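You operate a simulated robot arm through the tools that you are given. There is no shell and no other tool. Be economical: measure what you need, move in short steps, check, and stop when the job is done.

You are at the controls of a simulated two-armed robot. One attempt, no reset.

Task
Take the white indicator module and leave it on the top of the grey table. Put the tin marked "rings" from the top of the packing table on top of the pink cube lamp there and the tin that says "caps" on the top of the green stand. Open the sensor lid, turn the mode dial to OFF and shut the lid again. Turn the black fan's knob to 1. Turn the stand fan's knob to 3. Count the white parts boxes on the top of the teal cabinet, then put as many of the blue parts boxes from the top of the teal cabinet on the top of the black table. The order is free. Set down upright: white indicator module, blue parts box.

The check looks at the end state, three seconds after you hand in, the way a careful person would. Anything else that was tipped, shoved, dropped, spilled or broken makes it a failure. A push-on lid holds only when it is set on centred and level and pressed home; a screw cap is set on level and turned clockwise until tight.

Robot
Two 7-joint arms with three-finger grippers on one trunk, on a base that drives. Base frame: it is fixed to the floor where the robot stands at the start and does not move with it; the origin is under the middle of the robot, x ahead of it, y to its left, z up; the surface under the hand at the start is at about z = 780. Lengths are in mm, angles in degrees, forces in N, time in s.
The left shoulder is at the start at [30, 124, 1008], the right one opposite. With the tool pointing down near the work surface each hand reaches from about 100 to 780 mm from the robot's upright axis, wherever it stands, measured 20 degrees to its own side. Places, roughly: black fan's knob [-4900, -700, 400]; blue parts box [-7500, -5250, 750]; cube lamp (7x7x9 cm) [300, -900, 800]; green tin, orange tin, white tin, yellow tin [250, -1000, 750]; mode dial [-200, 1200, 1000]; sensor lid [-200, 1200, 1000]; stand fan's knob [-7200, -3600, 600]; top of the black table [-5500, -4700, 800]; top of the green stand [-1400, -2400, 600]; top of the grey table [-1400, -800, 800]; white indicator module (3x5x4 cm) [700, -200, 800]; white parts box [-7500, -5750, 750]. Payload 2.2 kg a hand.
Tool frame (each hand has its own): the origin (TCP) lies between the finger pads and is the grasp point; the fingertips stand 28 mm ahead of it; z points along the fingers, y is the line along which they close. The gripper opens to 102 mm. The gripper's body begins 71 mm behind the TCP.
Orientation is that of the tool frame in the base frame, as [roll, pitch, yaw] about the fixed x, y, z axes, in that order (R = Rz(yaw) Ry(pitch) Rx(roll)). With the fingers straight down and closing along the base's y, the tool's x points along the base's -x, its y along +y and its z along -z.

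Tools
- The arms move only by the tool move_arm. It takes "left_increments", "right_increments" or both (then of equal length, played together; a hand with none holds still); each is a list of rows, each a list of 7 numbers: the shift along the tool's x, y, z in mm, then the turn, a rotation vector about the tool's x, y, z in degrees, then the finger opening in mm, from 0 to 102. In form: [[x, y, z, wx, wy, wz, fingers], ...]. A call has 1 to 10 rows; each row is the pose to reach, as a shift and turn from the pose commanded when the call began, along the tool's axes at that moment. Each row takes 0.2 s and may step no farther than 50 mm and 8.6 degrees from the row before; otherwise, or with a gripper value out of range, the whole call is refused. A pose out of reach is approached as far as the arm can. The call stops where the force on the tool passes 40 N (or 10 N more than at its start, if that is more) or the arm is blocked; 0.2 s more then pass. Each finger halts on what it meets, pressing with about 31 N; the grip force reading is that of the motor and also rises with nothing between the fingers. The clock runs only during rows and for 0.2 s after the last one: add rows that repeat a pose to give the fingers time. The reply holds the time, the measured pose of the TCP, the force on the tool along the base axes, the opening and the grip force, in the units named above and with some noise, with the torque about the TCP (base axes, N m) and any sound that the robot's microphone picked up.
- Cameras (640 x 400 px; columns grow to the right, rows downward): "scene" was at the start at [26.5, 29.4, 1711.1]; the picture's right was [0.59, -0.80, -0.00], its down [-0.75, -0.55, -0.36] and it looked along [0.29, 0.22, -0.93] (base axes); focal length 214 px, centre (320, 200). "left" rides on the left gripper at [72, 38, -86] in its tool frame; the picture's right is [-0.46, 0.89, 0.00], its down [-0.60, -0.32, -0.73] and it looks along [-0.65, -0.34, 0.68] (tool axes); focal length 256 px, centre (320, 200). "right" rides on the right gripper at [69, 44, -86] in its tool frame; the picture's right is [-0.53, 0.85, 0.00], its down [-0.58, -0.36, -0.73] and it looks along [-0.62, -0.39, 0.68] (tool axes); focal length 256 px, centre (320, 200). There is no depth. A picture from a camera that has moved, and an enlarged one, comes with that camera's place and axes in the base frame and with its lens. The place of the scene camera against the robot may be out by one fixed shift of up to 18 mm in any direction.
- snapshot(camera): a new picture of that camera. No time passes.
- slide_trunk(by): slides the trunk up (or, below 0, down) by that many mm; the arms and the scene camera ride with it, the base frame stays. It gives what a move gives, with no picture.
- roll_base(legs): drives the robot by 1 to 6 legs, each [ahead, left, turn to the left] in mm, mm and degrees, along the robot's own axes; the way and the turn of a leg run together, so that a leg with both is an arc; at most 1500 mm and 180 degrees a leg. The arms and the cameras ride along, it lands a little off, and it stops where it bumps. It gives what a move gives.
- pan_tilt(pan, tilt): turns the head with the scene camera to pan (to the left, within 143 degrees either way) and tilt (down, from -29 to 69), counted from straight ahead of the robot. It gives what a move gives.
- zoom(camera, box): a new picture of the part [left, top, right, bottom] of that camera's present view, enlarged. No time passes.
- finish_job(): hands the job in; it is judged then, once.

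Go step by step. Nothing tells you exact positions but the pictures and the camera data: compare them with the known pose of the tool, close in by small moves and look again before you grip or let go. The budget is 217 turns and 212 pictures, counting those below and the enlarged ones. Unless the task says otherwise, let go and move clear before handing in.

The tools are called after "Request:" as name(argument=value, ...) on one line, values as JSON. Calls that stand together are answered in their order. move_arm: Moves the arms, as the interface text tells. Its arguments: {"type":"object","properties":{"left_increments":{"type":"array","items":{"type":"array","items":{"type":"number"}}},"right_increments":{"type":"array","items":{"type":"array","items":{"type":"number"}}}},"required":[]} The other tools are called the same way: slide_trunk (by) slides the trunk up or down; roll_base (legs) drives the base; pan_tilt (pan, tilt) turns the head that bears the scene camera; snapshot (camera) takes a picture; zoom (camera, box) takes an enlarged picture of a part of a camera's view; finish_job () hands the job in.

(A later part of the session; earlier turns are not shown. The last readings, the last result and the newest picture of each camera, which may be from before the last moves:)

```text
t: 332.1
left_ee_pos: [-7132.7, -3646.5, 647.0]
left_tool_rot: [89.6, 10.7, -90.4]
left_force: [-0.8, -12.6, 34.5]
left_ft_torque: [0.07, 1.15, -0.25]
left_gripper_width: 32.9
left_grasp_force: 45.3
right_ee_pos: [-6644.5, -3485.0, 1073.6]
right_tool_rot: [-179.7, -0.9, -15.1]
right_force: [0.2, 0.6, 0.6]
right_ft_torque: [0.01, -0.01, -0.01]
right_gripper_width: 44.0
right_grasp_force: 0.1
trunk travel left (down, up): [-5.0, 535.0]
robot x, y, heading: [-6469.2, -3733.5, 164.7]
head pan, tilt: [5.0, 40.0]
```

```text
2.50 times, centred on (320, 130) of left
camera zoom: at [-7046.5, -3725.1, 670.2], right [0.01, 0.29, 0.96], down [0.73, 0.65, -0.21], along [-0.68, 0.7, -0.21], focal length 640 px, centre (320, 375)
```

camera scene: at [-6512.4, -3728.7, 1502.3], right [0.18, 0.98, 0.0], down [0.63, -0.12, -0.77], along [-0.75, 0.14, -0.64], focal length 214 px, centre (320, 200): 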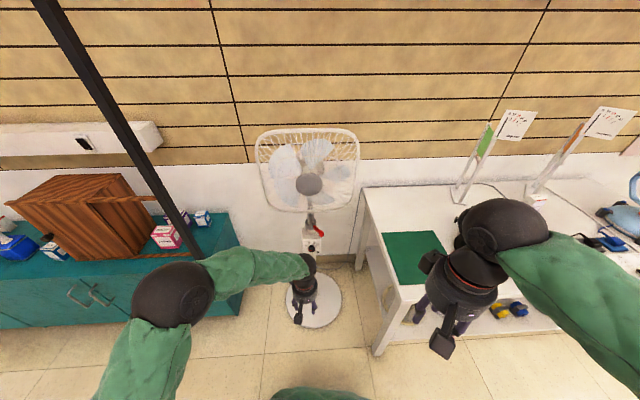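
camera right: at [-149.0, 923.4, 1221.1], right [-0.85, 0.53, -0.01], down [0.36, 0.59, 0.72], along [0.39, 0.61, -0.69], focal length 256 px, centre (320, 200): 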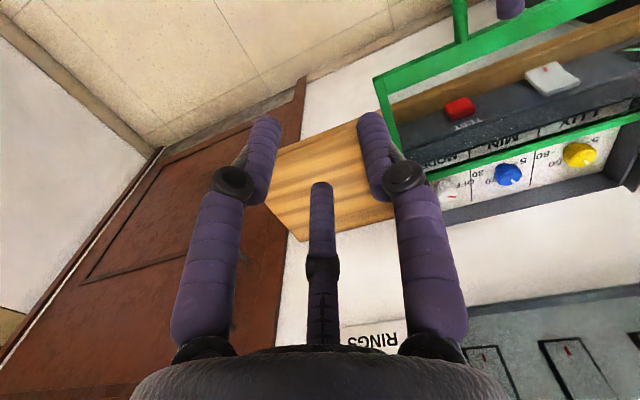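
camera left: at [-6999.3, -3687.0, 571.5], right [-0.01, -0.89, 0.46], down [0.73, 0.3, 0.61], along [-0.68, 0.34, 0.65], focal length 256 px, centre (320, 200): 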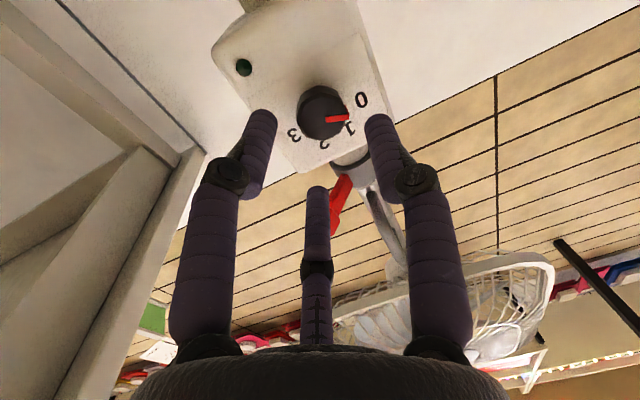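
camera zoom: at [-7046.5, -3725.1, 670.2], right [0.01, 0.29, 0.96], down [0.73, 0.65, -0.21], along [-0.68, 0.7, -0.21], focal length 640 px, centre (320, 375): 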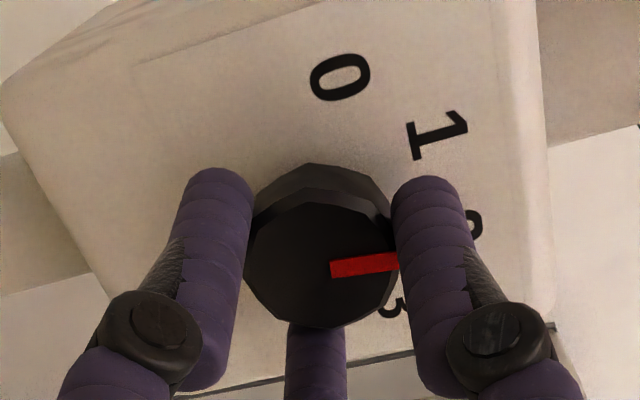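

The knob turned about 78° (near 2). I continue about 55° to reach 3.

Request:
move_arm(left_increments=[[0, 2, 0, 0, 0, 0, 20], [0, 2, 0, 0, 0, 8, 20], [0, 2, 0, 0, 0, 16, 20], [0, 2, 0, 0, 0, 24, 20], [0, 2, 0, 0, 0, 32, 20], [0, 2, 0, 0, 0, 40, 20], [0, 2, 0, 0, 0, 48, 20], [0, 2, 0, 0, 0, 55, 20], [0, 2, 0, 0, 0, 55, 20]])

Request:
move_arm(left_increments=[[0, 0, 0, 0, 0, 0, 36], [0, 0, 0, 0, 0, 0, 42], [0, 0, 0, 0, 0, 0, 50], [0, 0, -6, 0, 0, 0, 56], [0, 0, -35, 0, 0, 0, 56], [0, 0, -75, 0, 0, 0, 56]])

Request:
zoom(camera="left", box=[200, 20, 440, 180])

```text
t: 334.1
left_ee_pos: [-7130.6, -3645.9, 647.4]
left_tool_rot: [89.5, -44.3, -89.9]
left_force: [4.6, -20.3, 34.0]
left_ft_torque: [0.01, 0.98, 0.26]
left_gripper_width: 33.0
left_grasp_force: 45.2
right_ee_pos: [-6644.2, -3487.0, 1074.6]
right_tool_rot: [-179.7, -0.9, -15.0]
right_force: [-0.2, 0.6, 0.5]
right_ft_torque: [0.02, -0.01, 0.03]
right_gripper_width: 44.1
right_grasp_force: 0.0
trunk travel left (down, up): [-5.0, 535.0]
robot x, y, heading: [-6467.7, -3733.8, 164.1]
head pan, tilt: [5.0, 40.0]
```

```text
t: 335.4
left_ee_pos: [-7055.8, -3647.9, 642.7]
left_tool_rot: [90.5, -44.3, -90.9]
left_force: [-0.7, -0.1, -0.1]
left_ft_torque: [-0.01, -0.05, -0.04]
left_gripper_width: 56.2
left_grasp_force: 0.0
right_ee_pos: [-6647.3, -3485.4, 1074.4]
right_tool_rot: [-179.7, -1.0, -15.0]
right_force: [-0.4, -0.4, -0.3]
right_ft_torque: [0.02, 0.0, -0.03]
right_gripper_width: 44.2
right_grasp_force: 0.1
trunk travel left (down, up): [-5.0, 535.0]
robot x, y, heading: [-6464.5, -3732.0, 164.3]
head pan, tilt: [5.0, 40.0]
```

```text
2.50 times, centred on (320, 100) of left
camera zoom: at [-6971.2, -3674.2, 719.9], right [0.01, 0.95, 0.31], down [0.74, 0.2, -0.64], along [-0.68, 0.23, -0.7], focal length 640 px, centre (320, 450)
```

zoom: 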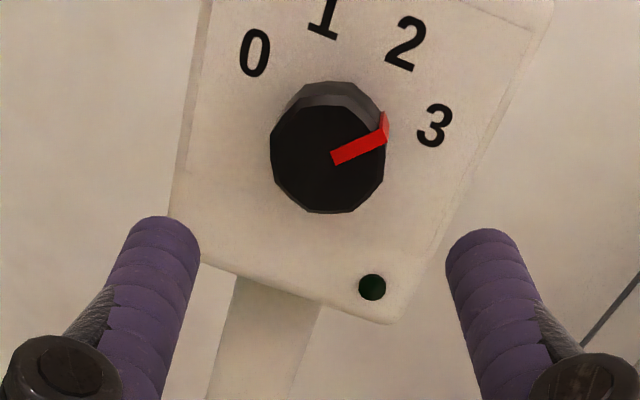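

Pointer is about 19° short of 3. I regrip with the wrist turned back and add about 20°.

Request:
move_arm(left_increments=[[0, 0, 0, 0, 0, -8, 50], [0, 0, 0, 0, 0, -16, 50], [0, 0, 0, 0, 0, -24, 50], [0, 0, 0, 0, 0, -32, 50], [0, 0, 0, 0, 0, -40, 50], [0, 0, 40, 0, 0, -40, 48], [0, 0, 68, 0, 0, -40, 48], [0, 0, 76, 0, 0, -40, 46]])

Request:
move_arm(left_increments=[[0, 0, 0, 0, 0, 0, 34], [0, 0, 0, 0, 0, 0, 20], [0, 0, 0, 0, 0, 0, 20], [0, 0, 0, 0, 0, 7, 20], [0, 0, 0, 0, 0, 14, 20], [0, 0, 0, 0, 0, 21, 20], [0, 0, 0, 0, 0, 21, 36], [0, 0, 0, 0, 0, 21, 46], [0, 0, -8, 0, 0, 21, 54], [0, 0, -45, 0, 0, 21, 56]])

Request:
move_arm(left_increments=[[0, 0, -30, 0, 0, 0, 56]])

Request:
zoom(camera="left", box=[200, 20, 440, 180])

```text
t: 337.2
left_ee_pos: [-7135.9, -3647.2, 642.1]
left_tool_rot: [90.4, -4.3, -90.6]
left_force: [0.0, 0.3, 0.8]
left_ft_torque: [-0.04, 0.0, 0.0]
left_gripper_width: 46.1
left_grasp_force: 0.7
right_ee_pos: [-6646.7, -3484.0, 1074.8]
right_tool_rot: [-179.7, -1.0, -15.0]
right_force: [0.1, 0.5, 1.0]
right_ft_torque: [0.02, -0.01, -0.01]
right_gripper_width: 44.3
right_grasp_force: 0.0
trunk travel left (down, up): [-5.0, 535.0]
robot x, y, heading: [-6468.4, -3730.3, 164.7]
head pan, tilt: [5.0, 40.0]
```

```text
t: 339.4
left_ee_pos: [-7088.9, -3647.5, 642.9]
left_tool_rot: [90.4, -25.3, -90.6]
left_force: [-0.1, -0.5, 0.1]
left_ft_torque: [0.01, 0.0, 0.03]
left_gripper_width: 56.0
left_grasp_force: 0.1
right_ee_pos: [-6647.3, -3484.5, 1074.5]
right_tool_rot: [-179.8, -1.0, -15.0]
right_force: [0.3, 0.3, 0.5]
right_ft_torque: [0.0, 0.01, -0.01]
right_gripper_width: 44.2
right_grasp_force: 0.0
trunk travel left (down, up): [-5.0, 535.0]
robot x, y, heading: [-6468.8, -3733.3, 164.6]
head pan, tilt: [5.0, 40.0]
```

```text
t: 339.9
left_ee_pos: [-7058.5, -3646.0, 641.6]
left_tool_rot: [90.4, -25.3, -90.7]
left_force: [0.3, -0.4, 0.7]
left_ft_torque: [-0.03, 0.0, 0.02]
left_gripper_width: 56.0
left_grasp_force: 0.0
right_ee_pos: [-6646.9, -3485.6, 1073.1]
right_tool_rot: [-179.8, -1.1, -15.0]
right_force: [-0.9, -0.1, -0.2]
right_ft_torque: [0.03, 0.01, 0.02]
right_gripper_width: 43.9
right_grasp_force: 0.0
trunk travel left (down, up): [-5.0, 535.0]
robot x, y, heading: [-6471.7, -3730.6, 164.3]
head pan, tilt: [5.0, 40.0]
```

```text
2.50 times, centred on (320, 100) of left
camera zoom: at [-6973.2, -3696.2, 706.7], right [0.0, 0.8, 0.6], down [0.74, 0.4, -0.54], along [-0.67, 0.45, -0.59], focal length 640 px, centre (320, 450)
```

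zoom: 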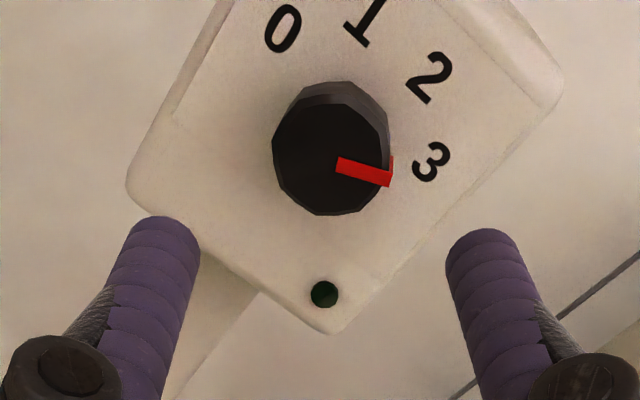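

The pointer is on 3 (within about 2°). I withdraw and turn the left hand to point down again.

Request:
move_arm(left_increments=[[0, 0, -45, 0, 0, 0, 56], [0, 0, -90, 0, 0, 0, 56], [0, 0, -110, 7.6, -3.7, 0, 56], [0, 0, -120, 15.3, -7.5, 0, 56], [0, 0, -130, 23, -11.2, 0, 56], [0, 0, -135, 30.6, -15, 0, 56], [0, 0, -140, 38.2, -18.7, 0, 56], [0, 0, -145, 45.9, -22.4, 0, 56], [0, 0, -150, 53.5, -26.2, 0, 56], [0, 0, -150, 61.2, -29.9, 0, 56]])

Request:
move_arm(left_increments=[[0, 0, 0, 7.6, -3.7, 0, 56], [0, 0, 0, 15.3, -7.5, 0, 56], [0, 0, 0, 19.8, -9.7, 0, 56]])

Request:
slide_trunk(by=245)

```text
t: 342.1
left_ee_pos: [-6906.8, -3646.1, 644.6]
left_tool_rot: [160.3, -8.5, -115.0]
left_force: [-0.1, -0.2, -0.2]
left_ft_torque: [-0.03, -0.02, 0.02]
left_gripper_width: 55.8
left_grasp_force: 0.1
right_ee_pos: [-6647.8, -3484.5, 1074.1]
right_tool_rot: [-179.7, -1.1, -15.0]
right_force: [-0.4, -0.1, -0.4]
right_ft_torque: [-0.04, 0.02, -0.01]
right_gripper_width: 43.8
right_grasp_force: 0.1
trunk travel left (down, up): [-5.0, 535.0]
robot x, y, heading: [-6470.6, -3731.4, 164.6]
head pan, tilt: [5.0, 40.0]
```

```text
t: 342.9
left_ee_pos: [-6907.5, -3646.7, 642.9]
left_tool_rot: [-179.7, 1.0, -116.5]
left_force: [-0.6, -0.5, 0.1]
left_ft_torque: [-0.01, -0.04, 0.02]
left_gripper_width: 56.1
left_grasp_force: 0.1
right_ee_pos: [-6646.4, -3484.5, 1074.4]
right_tool_rot: [-179.7, -1.1, -14.9]
right_force: [0.3, -0.1, 0.7]
right_ft_torque: [-0.01, 0.01, 0.02]
right_gripper_width: 44.0
right_grasp_force: 0.0
trunk travel left (down, up): [-5.0, 535.0]
robot x, y, heading: [-6471.2, -3733.9, 164.3]
head pan, tilt: [5.0, 40.0]
```

```text
t: 345.4
left_ee_pos: [-6906.2, -3646.4, 887.6]
left_tool_rot: [-179.8, 0.8, -116.5]
left_force: [0.8, 0.7, 0.4]
left_ft_torque: [-0.01, -0.02, 0.02]
left_gripper_width: 56.2
left_grasp_force: 0.0
right_ee_pos: [-6647.4, -3484.2, 1318.6]
right_tool_rot: [-179.7, -1.0, -15.0]
right_force: [0.2, -0.6, -0.7]
right_ft_torque: [-0.02, 0.0, 0.01]
right_gripper_width: 43.8
right_grasp_force: 0.1
trunk travel left (down, up): [-250.0, 290.0]
robot x, y, heading: [-6470.5, -3731.4, 164.2]
head pan, tilt: [5.0, 40.0]
```

The stand fan is done. I move in front of the teal cabinet to count the boxes.

Request:
roll_base(legs=[[0, 0, 15.8], [0, 1050, 0]])

Request:
pan_tilt(pan=12, tilt=35)

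Request:
snapshot(camera="scene")

```text
t: 351.7
left_ee_pos: [-6902.5, -4818.3, 889.2]
left_tool_rot: [-179.8, 0.9, -99.9]
left_force: [0.0, 0.2, 0.1]
left_ft_torque: [0.01, -0.06, -0.02]
left_gripper_width: 55.8
left_grasp_force: 0.0
right_ee_pos: [-6699.6, -4588.3, 1317.8]
right_tool_rot: [-179.7, -1.0, 1.6]
right_force: [-0.7, 0.2, 0.1]
right_ft_torque: [0.02, 0.02, -0.03]
right_gripper_width: 43.8
right_grasp_force: 0.0
trunk travel left (down, up): [-250.0, 290.0]
robot x, y, heading: [-6457.8, -4777.8, -179.1]
head pan, tilt: [5.0, 40.0]
```

```text
t: 352.4
left_ee_pos: [-6901.5, -4817.8, 887.3]
left_tool_rot: [-179.8, 0.9, -99.9]
left_force: [1.1, -0.3, 0.5]
left_ft_torque: [0.0, -0.04, 0.01]
left_gripper_width: 56.2
left_grasp_force: 0.2
right_ee_pos: [-6699.3, -4589.1, 1318.0]
right_tool_rot: [-179.7, -1.0, 1.6]
right_force: [-0.2, -0.4, 0.3]
right_ft_torque: [-0.01, -0.02, -0.02]
right_gripper_width: 43.8
right_grasp_force: 0.0
trunk travel left (down, up): [-250.0, 290.0]
robot x, y, heading: [-6457.0, -4774.3, -178.9]
head pan, tilt: [12.0, 35.0]
```

```text
35 pictures are left
camera scene: at [-6502.3, -4798.0, 1754.7], right [-0.23, 0.97, 0.0], down [0.56, 0.13, -0.82], along [-0.8, -0.18, -0.57], focal length 214 px, centre (320, 200)
```

scene: 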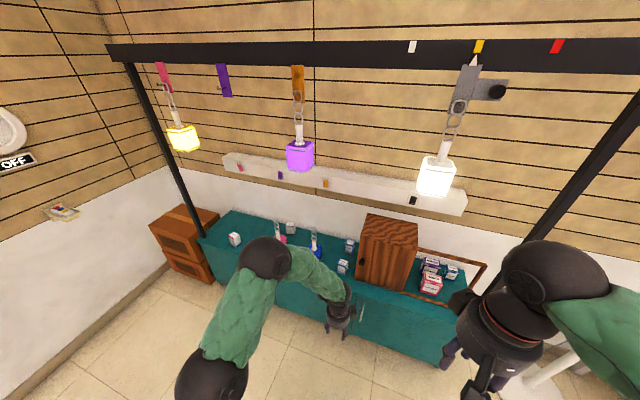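

Request:
zoom(camera="scene", box=[200, 205, 360, 305])

Request:
zoom(camera="scene", box=[340, 205, 500, 305])

```text
4.00 times, centred on (280, 255) of scene
camera zoom: at [-6502.3, -4798.0, 1754.7], right [-0.23, 0.97, 0.0], down [0.56, 0.13, -0.82], along [-0.8, -0.18, -0.57], focal length 858 px, centre (480, -20)
```

zoom: 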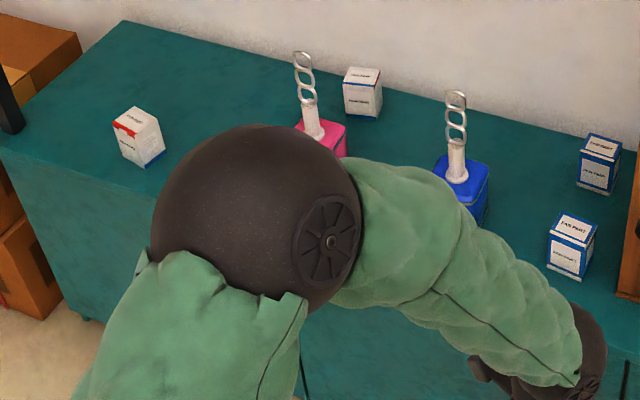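

```text
4.00 times, centred on (420, 255) of scene
camera zoom: at [-6502.3, -4798.0, 1754.7], right [-0.23, 0.97, 0.0], down [0.56, 0.13, -0.82], along [-0.8, -0.18, -0.57], focal length 858 px, centre (-80, -20)
```

zoom: 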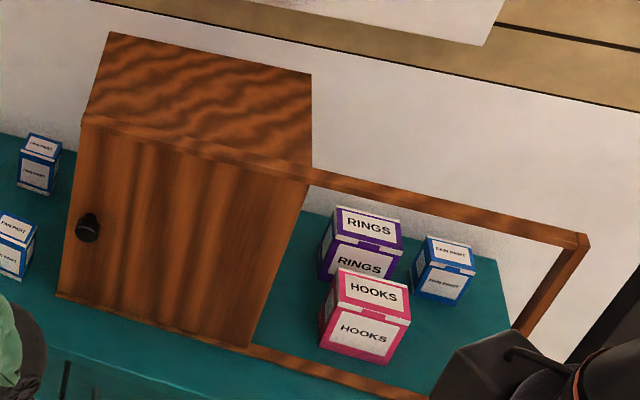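

So far I see white boxes near y ≈ -5550 and -5260, and blue ones near y ≈ -5110, -4845, -4820 and -4176. My arm hides part, so I shift to see everything.

Request:
roll_base(legs=[[0, 620, 0]])

Request:
pan_tilt(pan=-18, tilt=35)

Request:
zoom(camera="scene", box=[120, 190, 400, 340])

```text
t: 355.9
left_ee_pos: [-6890.8, -5445.1, 888.7]
left_tool_rot: [-179.8, 0.9, -100.2]
left_force: [-0.6, -0.3, -1.1]
left_ft_torque: [0.02, -0.03, 0.0]
left_gripper_width: 56.2
left_grasp_force: 0.0
right_ee_pos: [-6687.9, -5217.0, 1318.8]
right_tool_rot: [-179.6, -1.0, 1.5]
right_force: [-0.2, -0.5, -0.9]
right_ft_torque: [0.02, -0.01, -0.01]
right_gripper_width: 43.9
right_grasp_force: 0.1
trunk travel left (down, up): [-250.0, 290.0]
robot x, y, heading: [-6445.9, -5403.3, -179.1]
head pan, tilt: [12.0, 35.0]
```

```text
t: 356.8
left_ee_pos: [-6890.8, -5443.5, 889.0]
left_tool_rot: [-179.8, 1.0, -100.2]
left_force: [-0.4, 0.5, 0.1]
left_ft_torque: [0.02, 0.01, 0.01]
left_gripper_width: 55.9
left_grasp_force: 0.0
right_ee_pos: [-6688.2, -5214.8, 1318.2]
right_tool_rot: [-179.7, -1.0, 1.5]
right_force: [0.1, 0.5, 0.1]
right_ft_torque: [0.01, -0.01, -0.01]
right_gripper_width: 44.0
right_grasp_force: 0.0
trunk travel left (down, up): [-250.0, 290.0]
robot x, y, heading: [-6445.2, -5400.6, -179.0]
head pan, tilt: [-18.0, 35.0]
```

```text
2.29 times, centred on (260, 265) of scene
camera zoom: at [-6489.9, -5380.0, 1754.7], right [0.29, 0.96, 0.0], down [0.55, -0.17, -0.82], along [-0.78, 0.24, -0.57], focal length 490 px, centre (457, 51)
```

zoom: 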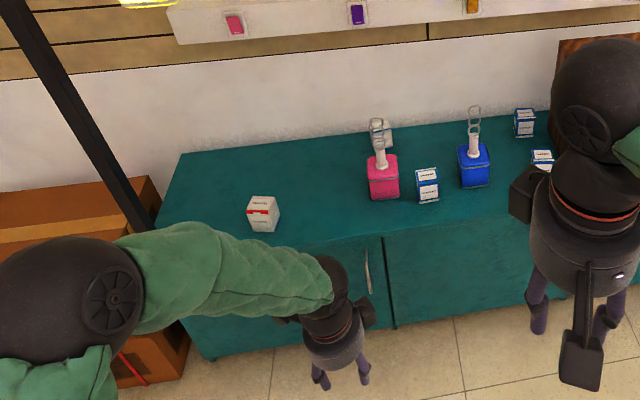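

Request:
zoom(camera="scene", box=[220, 235, 320, 300])

```text
6.15 times, centred on (270, 268) of scene
camera zoom: at [-6489.9, -5380.0, 1754.7], right [0.29, 0.96, 0.0], down [0.55, -0.17, -0.82], along [-0.78, 0.24, -0.57], focal length 1320 px, centre (628, -215)
```

zoom: 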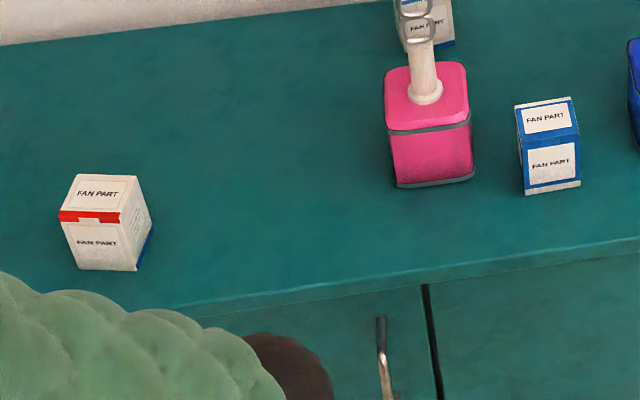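

There are 2 white parts boxes, so 2 blue boxes go to the black table. I take the ones at about (-7389, -5190) with the left hand and (-7372, -4852) with the right.

Request:
roll_base(legs=[[0, -385, -0.9], [370, 0, 0]])

Request:
slide_trunk(by=-150)

Request:
move_arm(right_increments=[[-10, 0, 45, 0, 0, 0, 80], [-20, 0, 90, 0, 0, 0, 80], [-40, 0, 135, 0, 0, 0, 80], [-60, 0, 180, 0, 0, 0, 80], [-80, 0, 225, 0, 0, 0, 80], [-100, 0, 260, 0, 0, 0, 80]])

Request:
snapshot(camera="right")

Request:
snapshot(camera="left")

```text
t: 361.2
left_ee_pos: [-7270.9, -5069.5, 888.9]
left_tool_rot: [-179.8, 0.9, -100.4]
left_force: [-0.6, 0.0, 0.0]
left_ft_torque: [0.0, -0.04, -0.03]
left_gripper_width: 56.1
left_grasp_force: 0.0
right_ee_pos: [-7068.7, -4840.8, 1317.4]
right_tool_rot: [-179.7, -1.1, 1.2]
right_force: [0.0, 0.2, -0.2]
right_ft_torque: [0.01, -0.02, 0.01]
right_gripper_width: 44.0
right_grasp_force: 0.1
trunk travel left (down, up): [-250.0, 290.0]
robot x, y, heading: [-6824.5, -5030.7, -179.3]
head pan, tilt: [-18.0, 35.0]
```

```text
t: 362.9
left_ee_pos: [-7270.3, -5068.4, 737.7]
left_tool_rot: [-179.8, 0.8, -100.5]
left_force: [0.3, -0.1, 0.5]
left_ft_torque: [0.02, 0.01, 0.01]
left_gripper_width: 56.0
left_grasp_force: 0.0
right_ee_pos: [-7066.5, -4842.4, 1168.7]
right_tool_rot: [-179.8, -1.0, 1.2]
right_force: [0.5, -0.4, -0.6]
right_ft_torque: [-0.01, 0.01, -0.03]
right_gripper_width: 43.9
right_grasp_force: 0.0
trunk travel left (down, up): [-100.0, 440.0]
robot x, y, heading: [-6823.4, -5028.6, -179.3]
head pan, tilt: [-18.0, 35.0]
```

```text
t: 364.4
left_ee_pos: [-7271.0, -5068.5, 738.7]
left_tool_rot: [-179.8, 0.8, -100.4]
left_force: [0.0, -0.4, -0.1]
left_ft_torque: [-0.02, -0.03, -0.03]
left_gripper_width: 56.1
left_grasp_force: 0.0
right_ee_pos: [-7163.5, -4842.3, 906.1]
right_tool_rot: [-179.8, -1.1, 1.1]
right_force: [-0.5, -0.4, 0.4]
right_ft_torque: [-0.02, -0.02, -0.02]
right_gripper_width: 79.9
right_grasp_force: 0.2
trunk travel left (down, up): [-100.0, 440.0]
robot x, y, heading: [-6829.0, -5031.2, -179.4]
head pan, tilt: [-18.0, 35.0]
```

```text
30 pictures are left
camera right: at [-7095.6, -4885.5, 992.0], right [-0.52, -0.86, -0.01], down [-0.6, 0.35, 0.72], along [-0.61, 0.38, -0.69], focal length 256 px, centre (320, 200)
```

right: 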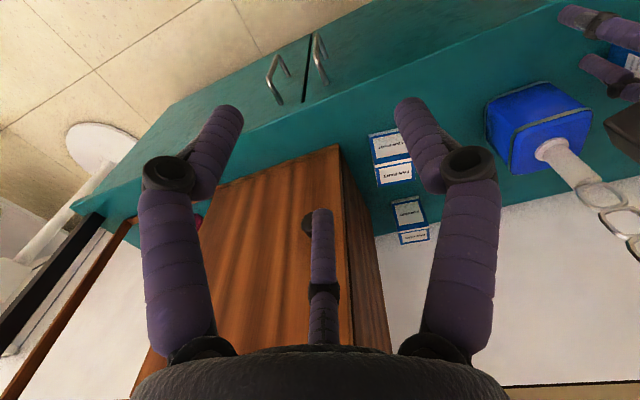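

```text
29 pictures are left
camera left: at [-7322.6, -5135.0, 822.9], right [-0.79, 0.62, 0.0], down [0.42, 0.53, 0.74], along [0.46, 0.59, -0.67], focal length 256 px, centre (320, 200)
```

left: 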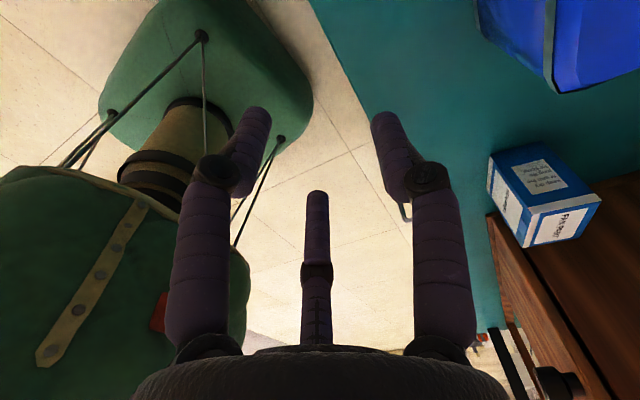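

Box B's top is at about (-7377, -4852, 670). I move the right hand over it while turning the left hand to its natural yaw.

Request:
move_arm(left_increments=[[0, 0, -10, 0, 0, -8.4, 80], [0, 0, -20, 0, 0, -16.8, 80], [0, 0, -30, 0, 0, -25.2, 80], [0, 0, -40, 0, 0, -33.6, 80], [0, 0, -40, 0, 0, -42, 80], [0, 0, -40, 0, 0, -50.4, 80], [0, 0, -40, 0, 0, -58.8, 80], [0, 0, -40, 0, 0, -67.2, 80], [0, 0, -40, 0, 0, -75.6, 80], [0, 0, -40, 0, 0, -84, 80]], right_increments=[[-21, 1, 0, 0, 0, 0, 80], [-43, 3, 0, 0, 0, 0, 80], [-64, 4, 0, 0, 0, 0, 80], [-85, 5, 0, 0, 0, 0, 80], [-107, 7, 0, 0, 0, 0, 80], [-128, 9, 0, 0, 0, 0, 80], [-150, 10, 0, 0, 0, 0, 80], [-171, 11, 20, 0, 0, 0, 80], [-192, 12, 60, 0, 0, 0, 80], [-213, 13, 100, 0, 0, 0, 80]])

Request:
move_arm(left_increments=[[0, 0, 0, 0, 0, -8, 80], [0, 0, 0, 0, 0, -16, 80]], right_increments=[[0, 0, 20, 0, 0, 0, 80], [0, 0, 40, 0, 0, 0, 80]])

Request:
snapshot(camera="right")

Request:
snapshot(camera="left")

```text
t: 366.6
left_ee_pos: [-7272.0, -5069.4, 778.9]
left_tool_rot: [-179.1, -0.1, -16.1]
left_force: [0.0, 0.1, 0.0]
left_ft_torque: [0.02, -0.02, -0.01]
left_gripper_width: 80.0
left_grasp_force: 0.1
right_ee_pos: [-7373.1, -4861.1, 805.2]
right_tool_rot: [-179.7, -1.0, 1.1]
right_force: [-0.3, 0.2, 0.3]
right_ft_torque: [-0.04, -0.02, 0.01]
right_gripper_width: 80.0
right_grasp_force: 0.0
trunk travel left (down, up): [-100.0, 440.0]
robot x, y, heading: [-6824.0, -5028.7, -179.3]
head pan, tilt: [-18.0, 35.0]
```

```text
t: 367.1
left_ee_pos: [-7272.1, -5071.2, 778.2]
left_tool_rot: [-179.2, -0.2, -0.3]
left_force: [-0.6, 1.0, 0.3]
left_ft_torque: [0.0, 0.03, 0.03]
left_gripper_width: 79.8
left_grasp_force: 0.0
right_ee_pos: [-7372.9, -4859.3, 763.4]
right_tool_rot: [-179.7, -1.0, 1.1]
right_force: [0.3, -0.4, 0.3]
right_ft_torque: [-0.02, -0.03, -0.03]
right_gripper_width: 80.2
right_grasp_force: 0.1
trunk travel left (down, up): [-100.0, 440.0]
robot x, y, heading: [-6824.1, -5028.3, -179.3]
head pan, tilt: [-18.0, 35.0]
```

```text
28 pictures are left
camera right: at [-7304.0, -4901.7, 850.9], right [-0.52, -0.86, -0.01], down [-0.6, 0.35, 0.72], along [-0.61, 0.38, -0.69], focal length 256 px, centre (320, 200)
```

right: 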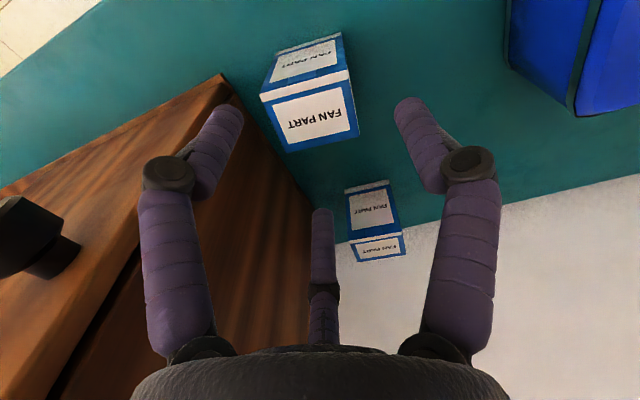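

```text
27 pictures are left
camera left: at [-7200.6, -5109.8, 864.2], right [-0.47, -0.88, -0.02], down [-0.61, 0.31, 0.73], along [-0.64, 0.35, -0.68], focal length 256 px, centre (320, 200)
```

left: 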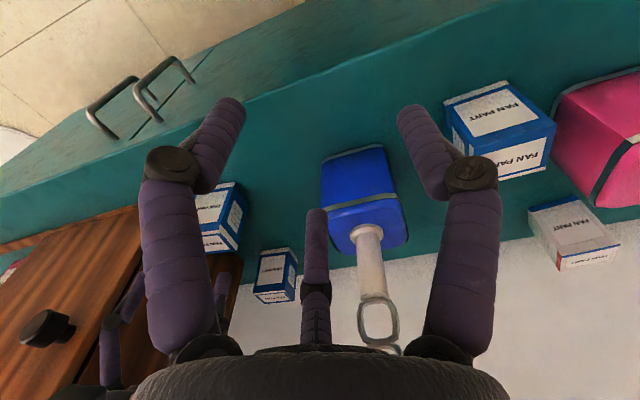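

Request:
move_arm(left_increments=[[0, 40, 0, 0, 0, 0, 90], [0, 80, 0, 0, 0, 0, 90], [-25, 119, 0, 0, 0, 0, 90], [-70, 119, 0, 0, 0, 0, 90], [-115, 119, 0, 0, 0, 0, 90], [-128, 119, 0, 0, 0, 0, 90]], right_increments=[[-5, -6, 0, 0, 0, 6, 86], [-10, -13, 20, 0, 0, 12, 86], [-10, -13, 45, 0, 0, 18, 86], [-10, -13, 70, 0, 0, 18, 86], [-10, -13, 88, 0, 0, 18, 86], [-10, -13, 88, 0, 0, 18, 86]])

Request:
snapshot(camera="right")

Request:
snapshot(camera="left")

```text
t: 368.6
left_ee_pos: [-7396.0, -5190.8, 775.9]
left_tool_rot: [-179.4, -0.4, -0.5]
left_force: [-0.5, -0.6, 0.0]
left_ft_torque: [0.01, 0.0, 0.0]
left_gripper_width: 89.6
left_grasp_force: 0.0
right_ee_pos: [-7382.9, -4846.2, 675.8]
right_tool_rot: [-179.3, -1.0, -16.9]
right_force: [-1.2, -0.2, -0.4]
right_ft_torque: [-0.01, 0.02, -0.02]
right_gripper_width: 86.0
right_grasp_force: 0.0
trunk travel left (down, up): [-100.0, 440.0]
robot x, y, heading: [-6824.3, -5032.8, -179.3]
head pan, tilt: [-18.0, 35.0]
```

```text
26 pictures are left
camera right: at [-7329.3, -4908.7, 760.9], right [-0.76, -0.65, -0.02], down [-0.46, 0.51, 0.73], along [-0.47, 0.56, -0.69], focal length 256 px, centre (320, 200)
```

right: 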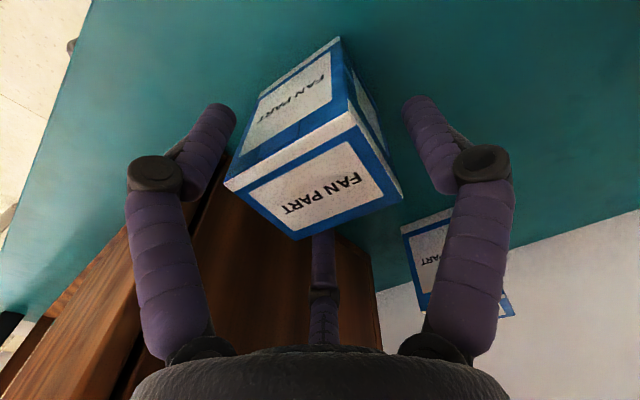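

```text
25 pictures are left
camera left: at [-7325.3, -5230.3, 861.5], right [-0.47, -0.88, -0.02], down [-0.61, 0.31, 0.73], along [-0.64, 0.35, -0.68], focal length 256 px, centre (320, 200)
```

left: 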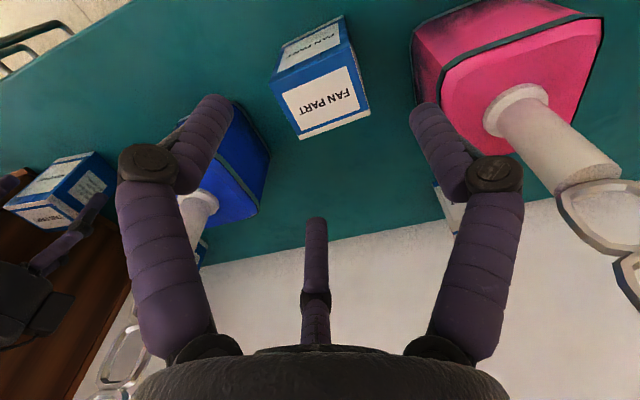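

Both boxes are nearly centred under the hands. I adjust slightly, lower and grip both.

Request:
move_arm(left_increments=[[-7, -3, 30, 0, 0, 2, 80], [-7, -3, 60, 0, 0, 2, 80], [-7, -3, 90, 0, 0, 2, 80], [-7, -3, 108, 0, 0, 2, 80], [-7, -3, 110, 0, 0, 2, 66], [-7, -3, 109, 0, 0, 2, 50], [-7, -3, 108, 0, 0, 2, 40], [-7, -3, 108, 0, 0, 2, 40]], right_increments=[[0, 0, 4, 0, 0, -3, 86], [0, 0, 9, 0, 0, -7, 86], [0, 0, 12, 0, 0, -7, 86], [0, 0, 12, 0, 0, -7, 86], [0, 0, 12, 0, 0, -7, 70], [0, 0, 11, 0, 0, -7, 54], [0, 0, 10, 0, 0, -7, 40], [0, 0, 10, 0, 0, -7, 40]])

Request:
snapshot(camera="right")

Request:
snapshot(camera="left")

```text
t: 370.4
left_ee_pos: [-7405.7, -5182.0, 667.9]
left_tool_rot: [-179.1, -0.2, -2.4]
left_force: [0.7, 0.0, -1.1]
left_ft_torque: [-0.03, -0.01, -0.01]
left_gripper_width: 58.6
left_grasp_force: 31.1
right_ee_pos: [-7381.7, -4847.2, 665.4]
right_tool_rot: [-179.5, -1.0, -9.8]
right_force: [0.3, 0.8, -0.8]
right_ft_torque: [0.0, -0.01, 0.0]
right_gripper_width: 58.5
right_grasp_force: 31.1
trunk travel left (down, up): [-100.0, 440.0]
robot x, y, heading: [-6827.3, -5031.1, -179.4]
head pan, tilt: [-18.0, 35.0]
```

```text
24 pictures are left
camera right: at [-7321.8, -4902.0, 752.1], right [-0.67, -0.74, -0.02], down [-0.52, 0.45, 0.72], along [-0.53, 0.49, -0.69], focal length 256 px, centre (320, 200)
```

right: 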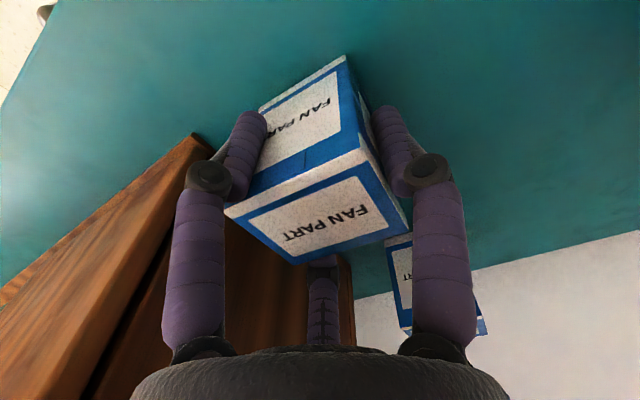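

```text
23 pictures are left
camera left: at [-7336.2, -5225.8, 753.8], right [-0.5, -0.87, -0.02], down [-0.59, 0.33, 0.73], along [-0.63, 0.38, -0.68], focal length 256 px, centre (320, 200)
```

left: 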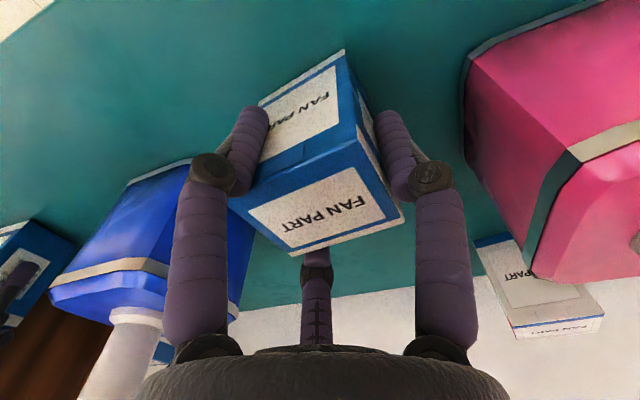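

Both boxes are held. I lift them together and draw them back from the cabinet.

Request:
move_arm(left_increments=[[0, 0, -15, 0, 0, 0, 40], [0, 0, -50, 0, 0, 0, 40], [0, 0, -90, 0, 0, 0, 40], [0, 0, -130, 0, 0, 0, 40], [25, 0, -140, 0, 0, 0, 40], [65, 0, -140, 0, 0, 0, 40], [105, 0, -140, 0, 0, 0, 40], [145, 0, -140, 0, 0, 0, 40], [185, 0, -140, 0, 0, 0, 40]], right_increments=[[0, 0, -15, 0, 0, 0, 40], [0, 0, -50, 0, 0, 0, 40], [0, 0, -90, 0, 0, 0, 40], [0, 0, -130, 0, 0, 0, 40], [25, -4, -140, 0, 0, 0, 40], [64, -11, -140, 0, 0, 0, 40], [103, -18, -140, 0, 0, 0, 40], [143, -25, -140, 0, 0, 0, 40], [182, -31, -140, 0, 0, 0, 40]])

Request:
roll_base(legs=[[-450, 0, 0]])

Request:
slide_trunk(by=150)

Request:
pan_tilt(pan=135, tilt=35)

Request:
snapshot(camera="scene")

```text
t: 372.4
left_ee_pos: [-7221.7, -5195.1, 809.4]
left_tool_rot: [-179.1, -0.2, -2.4]
left_force: [-0.7, -0.2, -1.5]
left_ft_torque: [-0.05, 0.02, 0.02]
left_gripper_width: 58.2
left_grasp_force: 30.9
right_ee_pos: [-7197.3, -4845.6, 810.2]
right_tool_rot: [-179.6, -0.9, -9.8]
right_force: [-0.6, -0.3, -0.7]
right_ft_torque: [-0.02, 0.06, -0.01]
right_gripper_width: 58.1
right_grasp_force: 31.5
trunk travel left (down, up): [-100.0, 440.0]
robot x, y, heading: [-6828.5, -5027.4, -179.2]
head pan, tilt: [-18.0, 35.0]
```

```text
t: 375.0
left_ee_pos: [-6785.7, -5186.2, 809.8]
left_tool_rot: [-179.1, -0.4, -3.4]
left_force: [0.7, 0.0, -0.3]
left_ft_torque: [-0.02, -0.02, -0.01]
left_gripper_width: 58.5
left_grasp_force: 31.2
right_ee_pos: [-6755.1, -4838.0, 810.8]
right_tool_rot: [-179.5, -1.0, -10.9]
right_force: [-0.5, 0.4, -0.3]
right_ft_torque: [-0.02, -0.01, 0.0]
right_gripper_width: 58.4
right_grasp_force: 30.6
trunk travel left (down, up): [-100.0, 440.0]
robot x, y, heading: [-6387.6, -5028.5, 179.9]
head pan, tilt: [-18.0, 35.0]
```

```text
t: 376.8
left_ee_pos: [-6785.8, -5185.7, 958.3]
left_tool_rot: [-179.1, -0.3, -3.4]
left_force: [0.2, 0.7, -1.5]
left_ft_torque: [0.01, 0.01, 0.01]
left_gripper_width: 58.4
left_grasp_force: 31.1
right_ee_pos: [-6755.3, -4838.6, 959.4]
right_tool_rot: [-179.5, -1.0, -10.9]
right_force: [0.6, -1.2, -1.1]
right_ft_torque: [0.02, -0.04, 0.0]
right_gripper_width: 58.3
right_grasp_force: 31.0
trunk travel left (down, up): [-250.0, 290.0]
robot x, y, heading: [-6382.3, -5027.5, 179.7]
head pan, tilt: [-18.0, 35.0]
```

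```text
t: 379.2
left_ee_pos: [-6785.8, -5186.2, 959.0]
left_tool_rot: [-179.1, -0.4, -3.5]
left_force: [0.0, 0.3, -1.4]
left_ft_torque: [0.03, -0.01, 0.0]
left_gripper_width: 58.2
left_grasp_force: 31.4
right_ee_pos: [-6754.9, -4838.6, 959.4]
right_tool_rot: [-179.5, -1.1, -10.9]
right_force: [1.0, -0.1, -0.8]
right_ft_torque: [0.01, 0.02, 0.02]
right_gripper_width: 58.4
right_grasp_force: 31.3
trunk travel left (down, up): [-250.0, 290.0]
robot x, y, heading: [-6383.8, -5029.4, 179.6]
head pan, tilt: [135.0, 35.0]
```

```text
22 pictures are left
camera scene: at [-6283.6, -5095.7, 1754.8], right [-0.71, -0.7, 0.0], down [-0.4, 0.41, -0.82], along [0.57, -0.58, -0.57], focal length 214 px, centre (320, 200)
```

scene: 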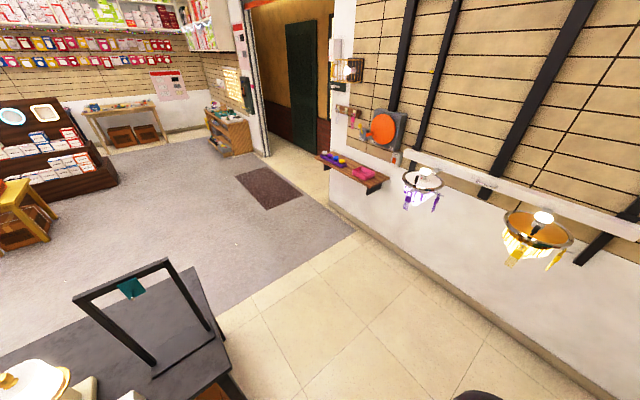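

The black table is right behind the robot. I turn around to face it.

Request:
roll_base(legs=[[0, 0, -90], [0, 0, -90]])

Request:
pan_tilt(pan=5, tilt=38)

Request:
snapshot(camera="scene")

```text
t: 387.3
left_ee_pos: [-5982.7, -4882.6, 959.2]
left_tool_rot: [-179.2, -0.3, 174.9]
left_force: [0.8, -0.5, -1.5]
left_ft_torque: [0.02, 0.01, 0.0]
left_gripper_width: 58.3
left_grasp_force: 31.0
right_ee_pos: [-6024.1, -5229.4, 959.2]
right_tool_rot: [-179.5, -1.0, 167.5]
right_force: [0.5, -0.3, -1.2]
right_ft_torque: [0.02, 0.02, 0.0]
right_gripper_width: 58.6
right_grasp_force: 13.6
trunk travel left (down, up): [-250.0, 290.0]
robot x, y, heading: [-6387.8, -5030.0, -2.0]
head pan, tilt: [135.0, 35.0]
```

```text
t: 389.4
left_ee_pos: [-5983.6, -4883.1, 959.4]
left_tool_rot: [-179.1, -0.3, 174.9]
left_force: [0.6, 0.6, 0.3]
left_ft_torque: [0.0, 0.0, 0.01]
left_gripper_width: 58.2
left_grasp_force: 31.0
right_ee_pos: [-6023.8, -5230.2, 959.7]
right_tool_rot: [-179.5, -1.0, 167.5]
right_force: [0.5, 0.1, -1.4]
right_ft_torque: [0.0, -0.03, 0.01]
right_gripper_width: 58.4
right_grasp_force: 14.5
trunk travel left (down, up): [-250.0, 290.0]
robot x, y, heading: [-6387.8, -5026.9, -2.4]
head pan, tilt: [5.0, 38.0]
```

```text
21 pictures are left
camera scene: at [-6318.4, -5027.2, 1750.2], right [0.05, -1.0, 0.0], down [-0.61, -0.03, -0.79], along [0.79, 0.04, -0.62], focal length 214 px, centre (320, 200)
```

scene: 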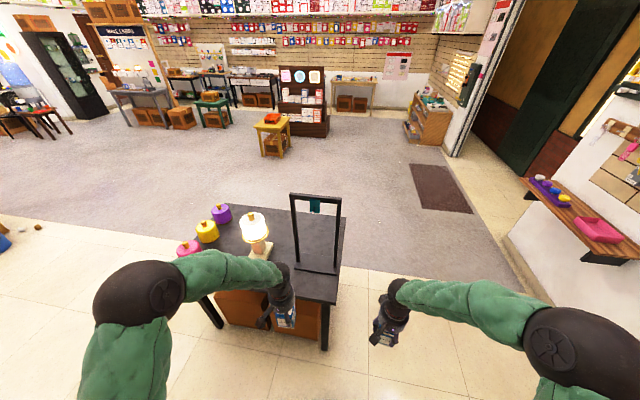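

Request:
zoom(camera="scene", box=[160, 180, 370, 330])

Request:
snapshot(camera="right")

```text
2.67 times, centred on (265, 255) of scene
camera zoom: at [-6318.4, -5027.2, 1750.2], right [0.05, -1.0, 0.0], down [-0.61, -0.03, -0.79], along [0.79, 0.04, -0.62], focal length 572 px, centre (467, 53)
```

zoom: 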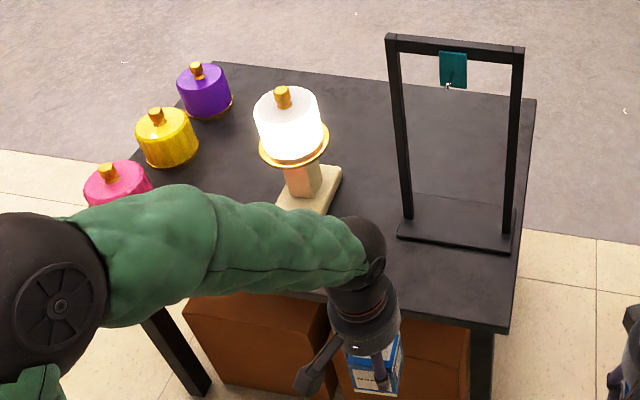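

```text
19 pictures are left
camera right: at [-6079.2, -5173.1, 1046.6], right [0.7, 0.71, -0.02], down [0.5, -0.48, 0.72], along [0.51, -0.52, -0.69], focal length 256 px, centre (320, 200)
```

right: 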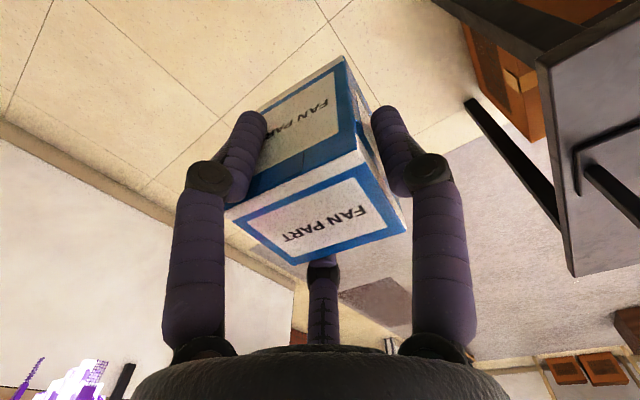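

The strip of table in front of the black frame is free. I drive in a little and place the right-hand box at about (-5745, -5000) first.

Request:
roll_base(legs=[[90, 120, 2.2]])

Request:
move_arm(right_increments=[[-20, 15, 0, 0, 0, 0, 38], [-55, 35, 0, 0, 0, 0, 38], [-90, 55, 0, 0, 0, 0, 38], [-125, 70, 0, 0, 0, 0, 38], [-160, 70, 0, 0, 0, 0, 38]])

Request:
snapshot(camera="right")

Request:
zoom(camera="scene", box=[160, 160, 420, 350])

```text
t: 390.8
left_ee_pos: [-5894.6, -4749.3, 958.4]
left_tool_rot: [-179.1, -0.4, 177.1]
left_force: [0.0, 0.1, -1.6]
left_ft_torque: [-0.03, 0.03, -0.03]
left_gripper_width: 58.1
left_grasp_force: 30.9
right_ee_pos: [-5920.8, -5098.0, 960.0]
right_tool_rot: [-179.5, -0.9, 169.8]
right_force: [-0.2, 0.4, -1.9]
right_ft_torque: [-0.03, 0.0, -0.01]
right_gripper_width: 58.5
right_grasp_force: 13.9
trunk travel left (down, up): [-250.0, 290.0]
robot x, y, heading: [-6296.4, -4913.1, 0.2]
head pan, tilt: [5.0, 38.0]
```

```text
t: 391.9
left_ee_pos: [-5895.0, -4750.2, 958.0]
left_tool_rot: [-179.1, -0.4, 177.1]
left_force: [-0.2, 0.7, -1.3]
left_ft_torque: [-0.02, -0.01, 0.01]
left_gripper_width: 57.9
left_grasp_force: 31.5
right_ee_pos: [-5750.5, -5060.2, 955.6]
right_tool_rot: [-179.5, -1.1, 169.6]
right_force: [0.0, 0.4, -1.6]
right_ft_torque: [0.01, 0.0, 0.01]
right_gripper_width: 58.7
right_grasp_force: 15.2
trunk travel left (down, up): [-250.0, 290.0]
robot x, y, heading: [-6292.7, -4913.7, 0.3]
head pan, tilt: [5.0, 38.0]
```

```text
18 pictures are left
camera right: at [-5808.7, -5004.9, 1041.5], right [0.68, 0.74, -0.02], down [0.52, -0.46, 0.72], along [0.52, -0.5, -0.69], focal length 256 px, centre (320, 200)
```

right: 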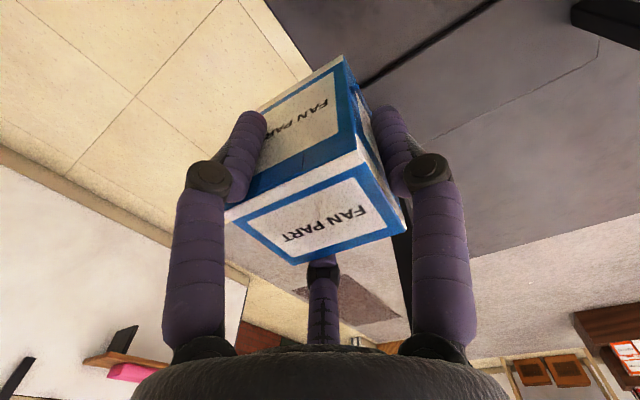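

```text
2.11 times, centred on (290, 255) of scene
camera zoom: at [-6223.7, -4908.3, 1750.1], right [0.09, -1.0, 0.0], down [-0.61, -0.05, -0.79], along [0.78, 0.07, -0.62], focal length 452 px, centre (383, 84)
```

zoom: 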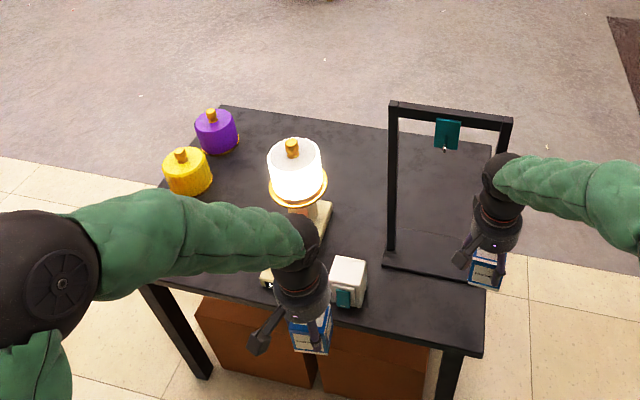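

A small white cube stands further left, so I'll use y ≈ -5035 and -4910. I lower the right box.

Request:
move_arm(right_increments=[[8, 24, 20, 0, 0, 0, 38], [8, 24, 60, 0, 0, 0, 38], [8, 24, 100, 0, 0, 0, 38], [8, 24, 122, 0, 0, 0, 38]])

Request:
move_arm(right_increments=[[0, 0, 2, 0, 0, 0, 38], [0, 0, 4, 0, 0, 0, 38], [0, 0, 6, 0, 0, 0, 38]])

Request:
move_arm(right_increments=[[0, 0, 2, 0, 0, 0, 38], [0, 0, 4, 0, 0, 0, 38]])

Request:
snapshot(camera="right")

```text
t: 392.9
left_ee_pos: [-5894.3, -4751.0, 958.8]
left_tool_rot: [-179.1, -0.3, 177.1]
left_force: [-0.4, 0.6, -1.3]
left_ft_torque: [0.01, -0.01, 0.01]
left_gripper_width: 58.3
left_grasp_force: 31.4
right_ee_pos: [-5755.1, -5037.3, 833.8]
right_tool_rot: [-179.5, -1.0, 169.7]
right_force: [-0.4, 0.1, -0.5]
right_ft_torque: [-0.01, 0.03, 0.01]
right_gripper_width: 58.5
right_grasp_force: 15.4
trunk travel left (down, up): [-250.0, 290.0]
robot x, y, heading: [-6291.9, -4909.4, 0.1]
head pan, tilt: [5.0, 38.0]
```

```text
t: 393.8
left_ee_pos: [-5895.7, -4751.1, 958.8]
left_tool_rot: [-179.0, -0.2, 177.1]
left_force: [0.4, 0.4, -2.1]
left_ft_torque: [0.0, -0.03, -0.03]
left_gripper_width: 58.5
left_grasp_force: 30.6
right_ee_pos: [-5757.8, -5036.4, 827.8]
right_tool_rot: [-179.5, -1.0, 169.6]
right_force: [-0.5, 0.4, -1.0]
right_ft_torque: [0.01, 0.0, -0.01]
right_gripper_width: 58.6
right_grasp_force: 15.5
trunk travel left (down, up): [-250.0, 290.0]
robot x, y, heading: [-6292.1, -4906.3, -0.2]
head pan, tilt: [5.0, 38.0]
```

```text
t: 394.4
left_ee_pos: [-5895.7, -4750.7, 958.1]
left_tool_rot: [-179.1, -0.3, 177.1]
left_force: [0.5, -0.1, -0.5]
left_ft_torque: [0.0, 0.01, 0.01]
left_gripper_width: 58.5
left_grasp_force: 30.7
right_ee_pos: [-5757.0, -5036.0, 824.2]
right_tool_rot: [-179.5, -1.1, 169.7]
right_force: [-0.9, 0.3, -0.9]
right_ft_torque: [0.04, -0.03, 0.01]
right_gripper_width: 58.4
right_grasp_force: 15.7
trunk travel left (down, up): [-250.0, 290.0]
robot x, y, heading: [-6291.2, -4913.7, -0.1]
head pan, tilt: [5.0, 38.0]
```

```text
16 pictures are left
camera right: at [-5816.3, -4980.2, 911.3], right [0.68, 0.74, -0.02], down [0.51, -0.46, 0.72], along [0.53, -0.5, -0.69], focal length 256 px, centre (320, 200)
```

right: 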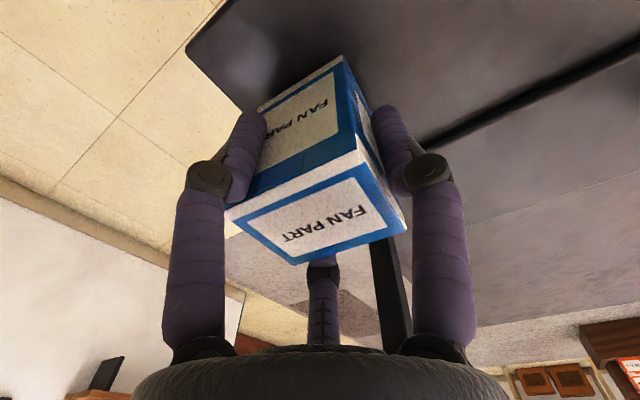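

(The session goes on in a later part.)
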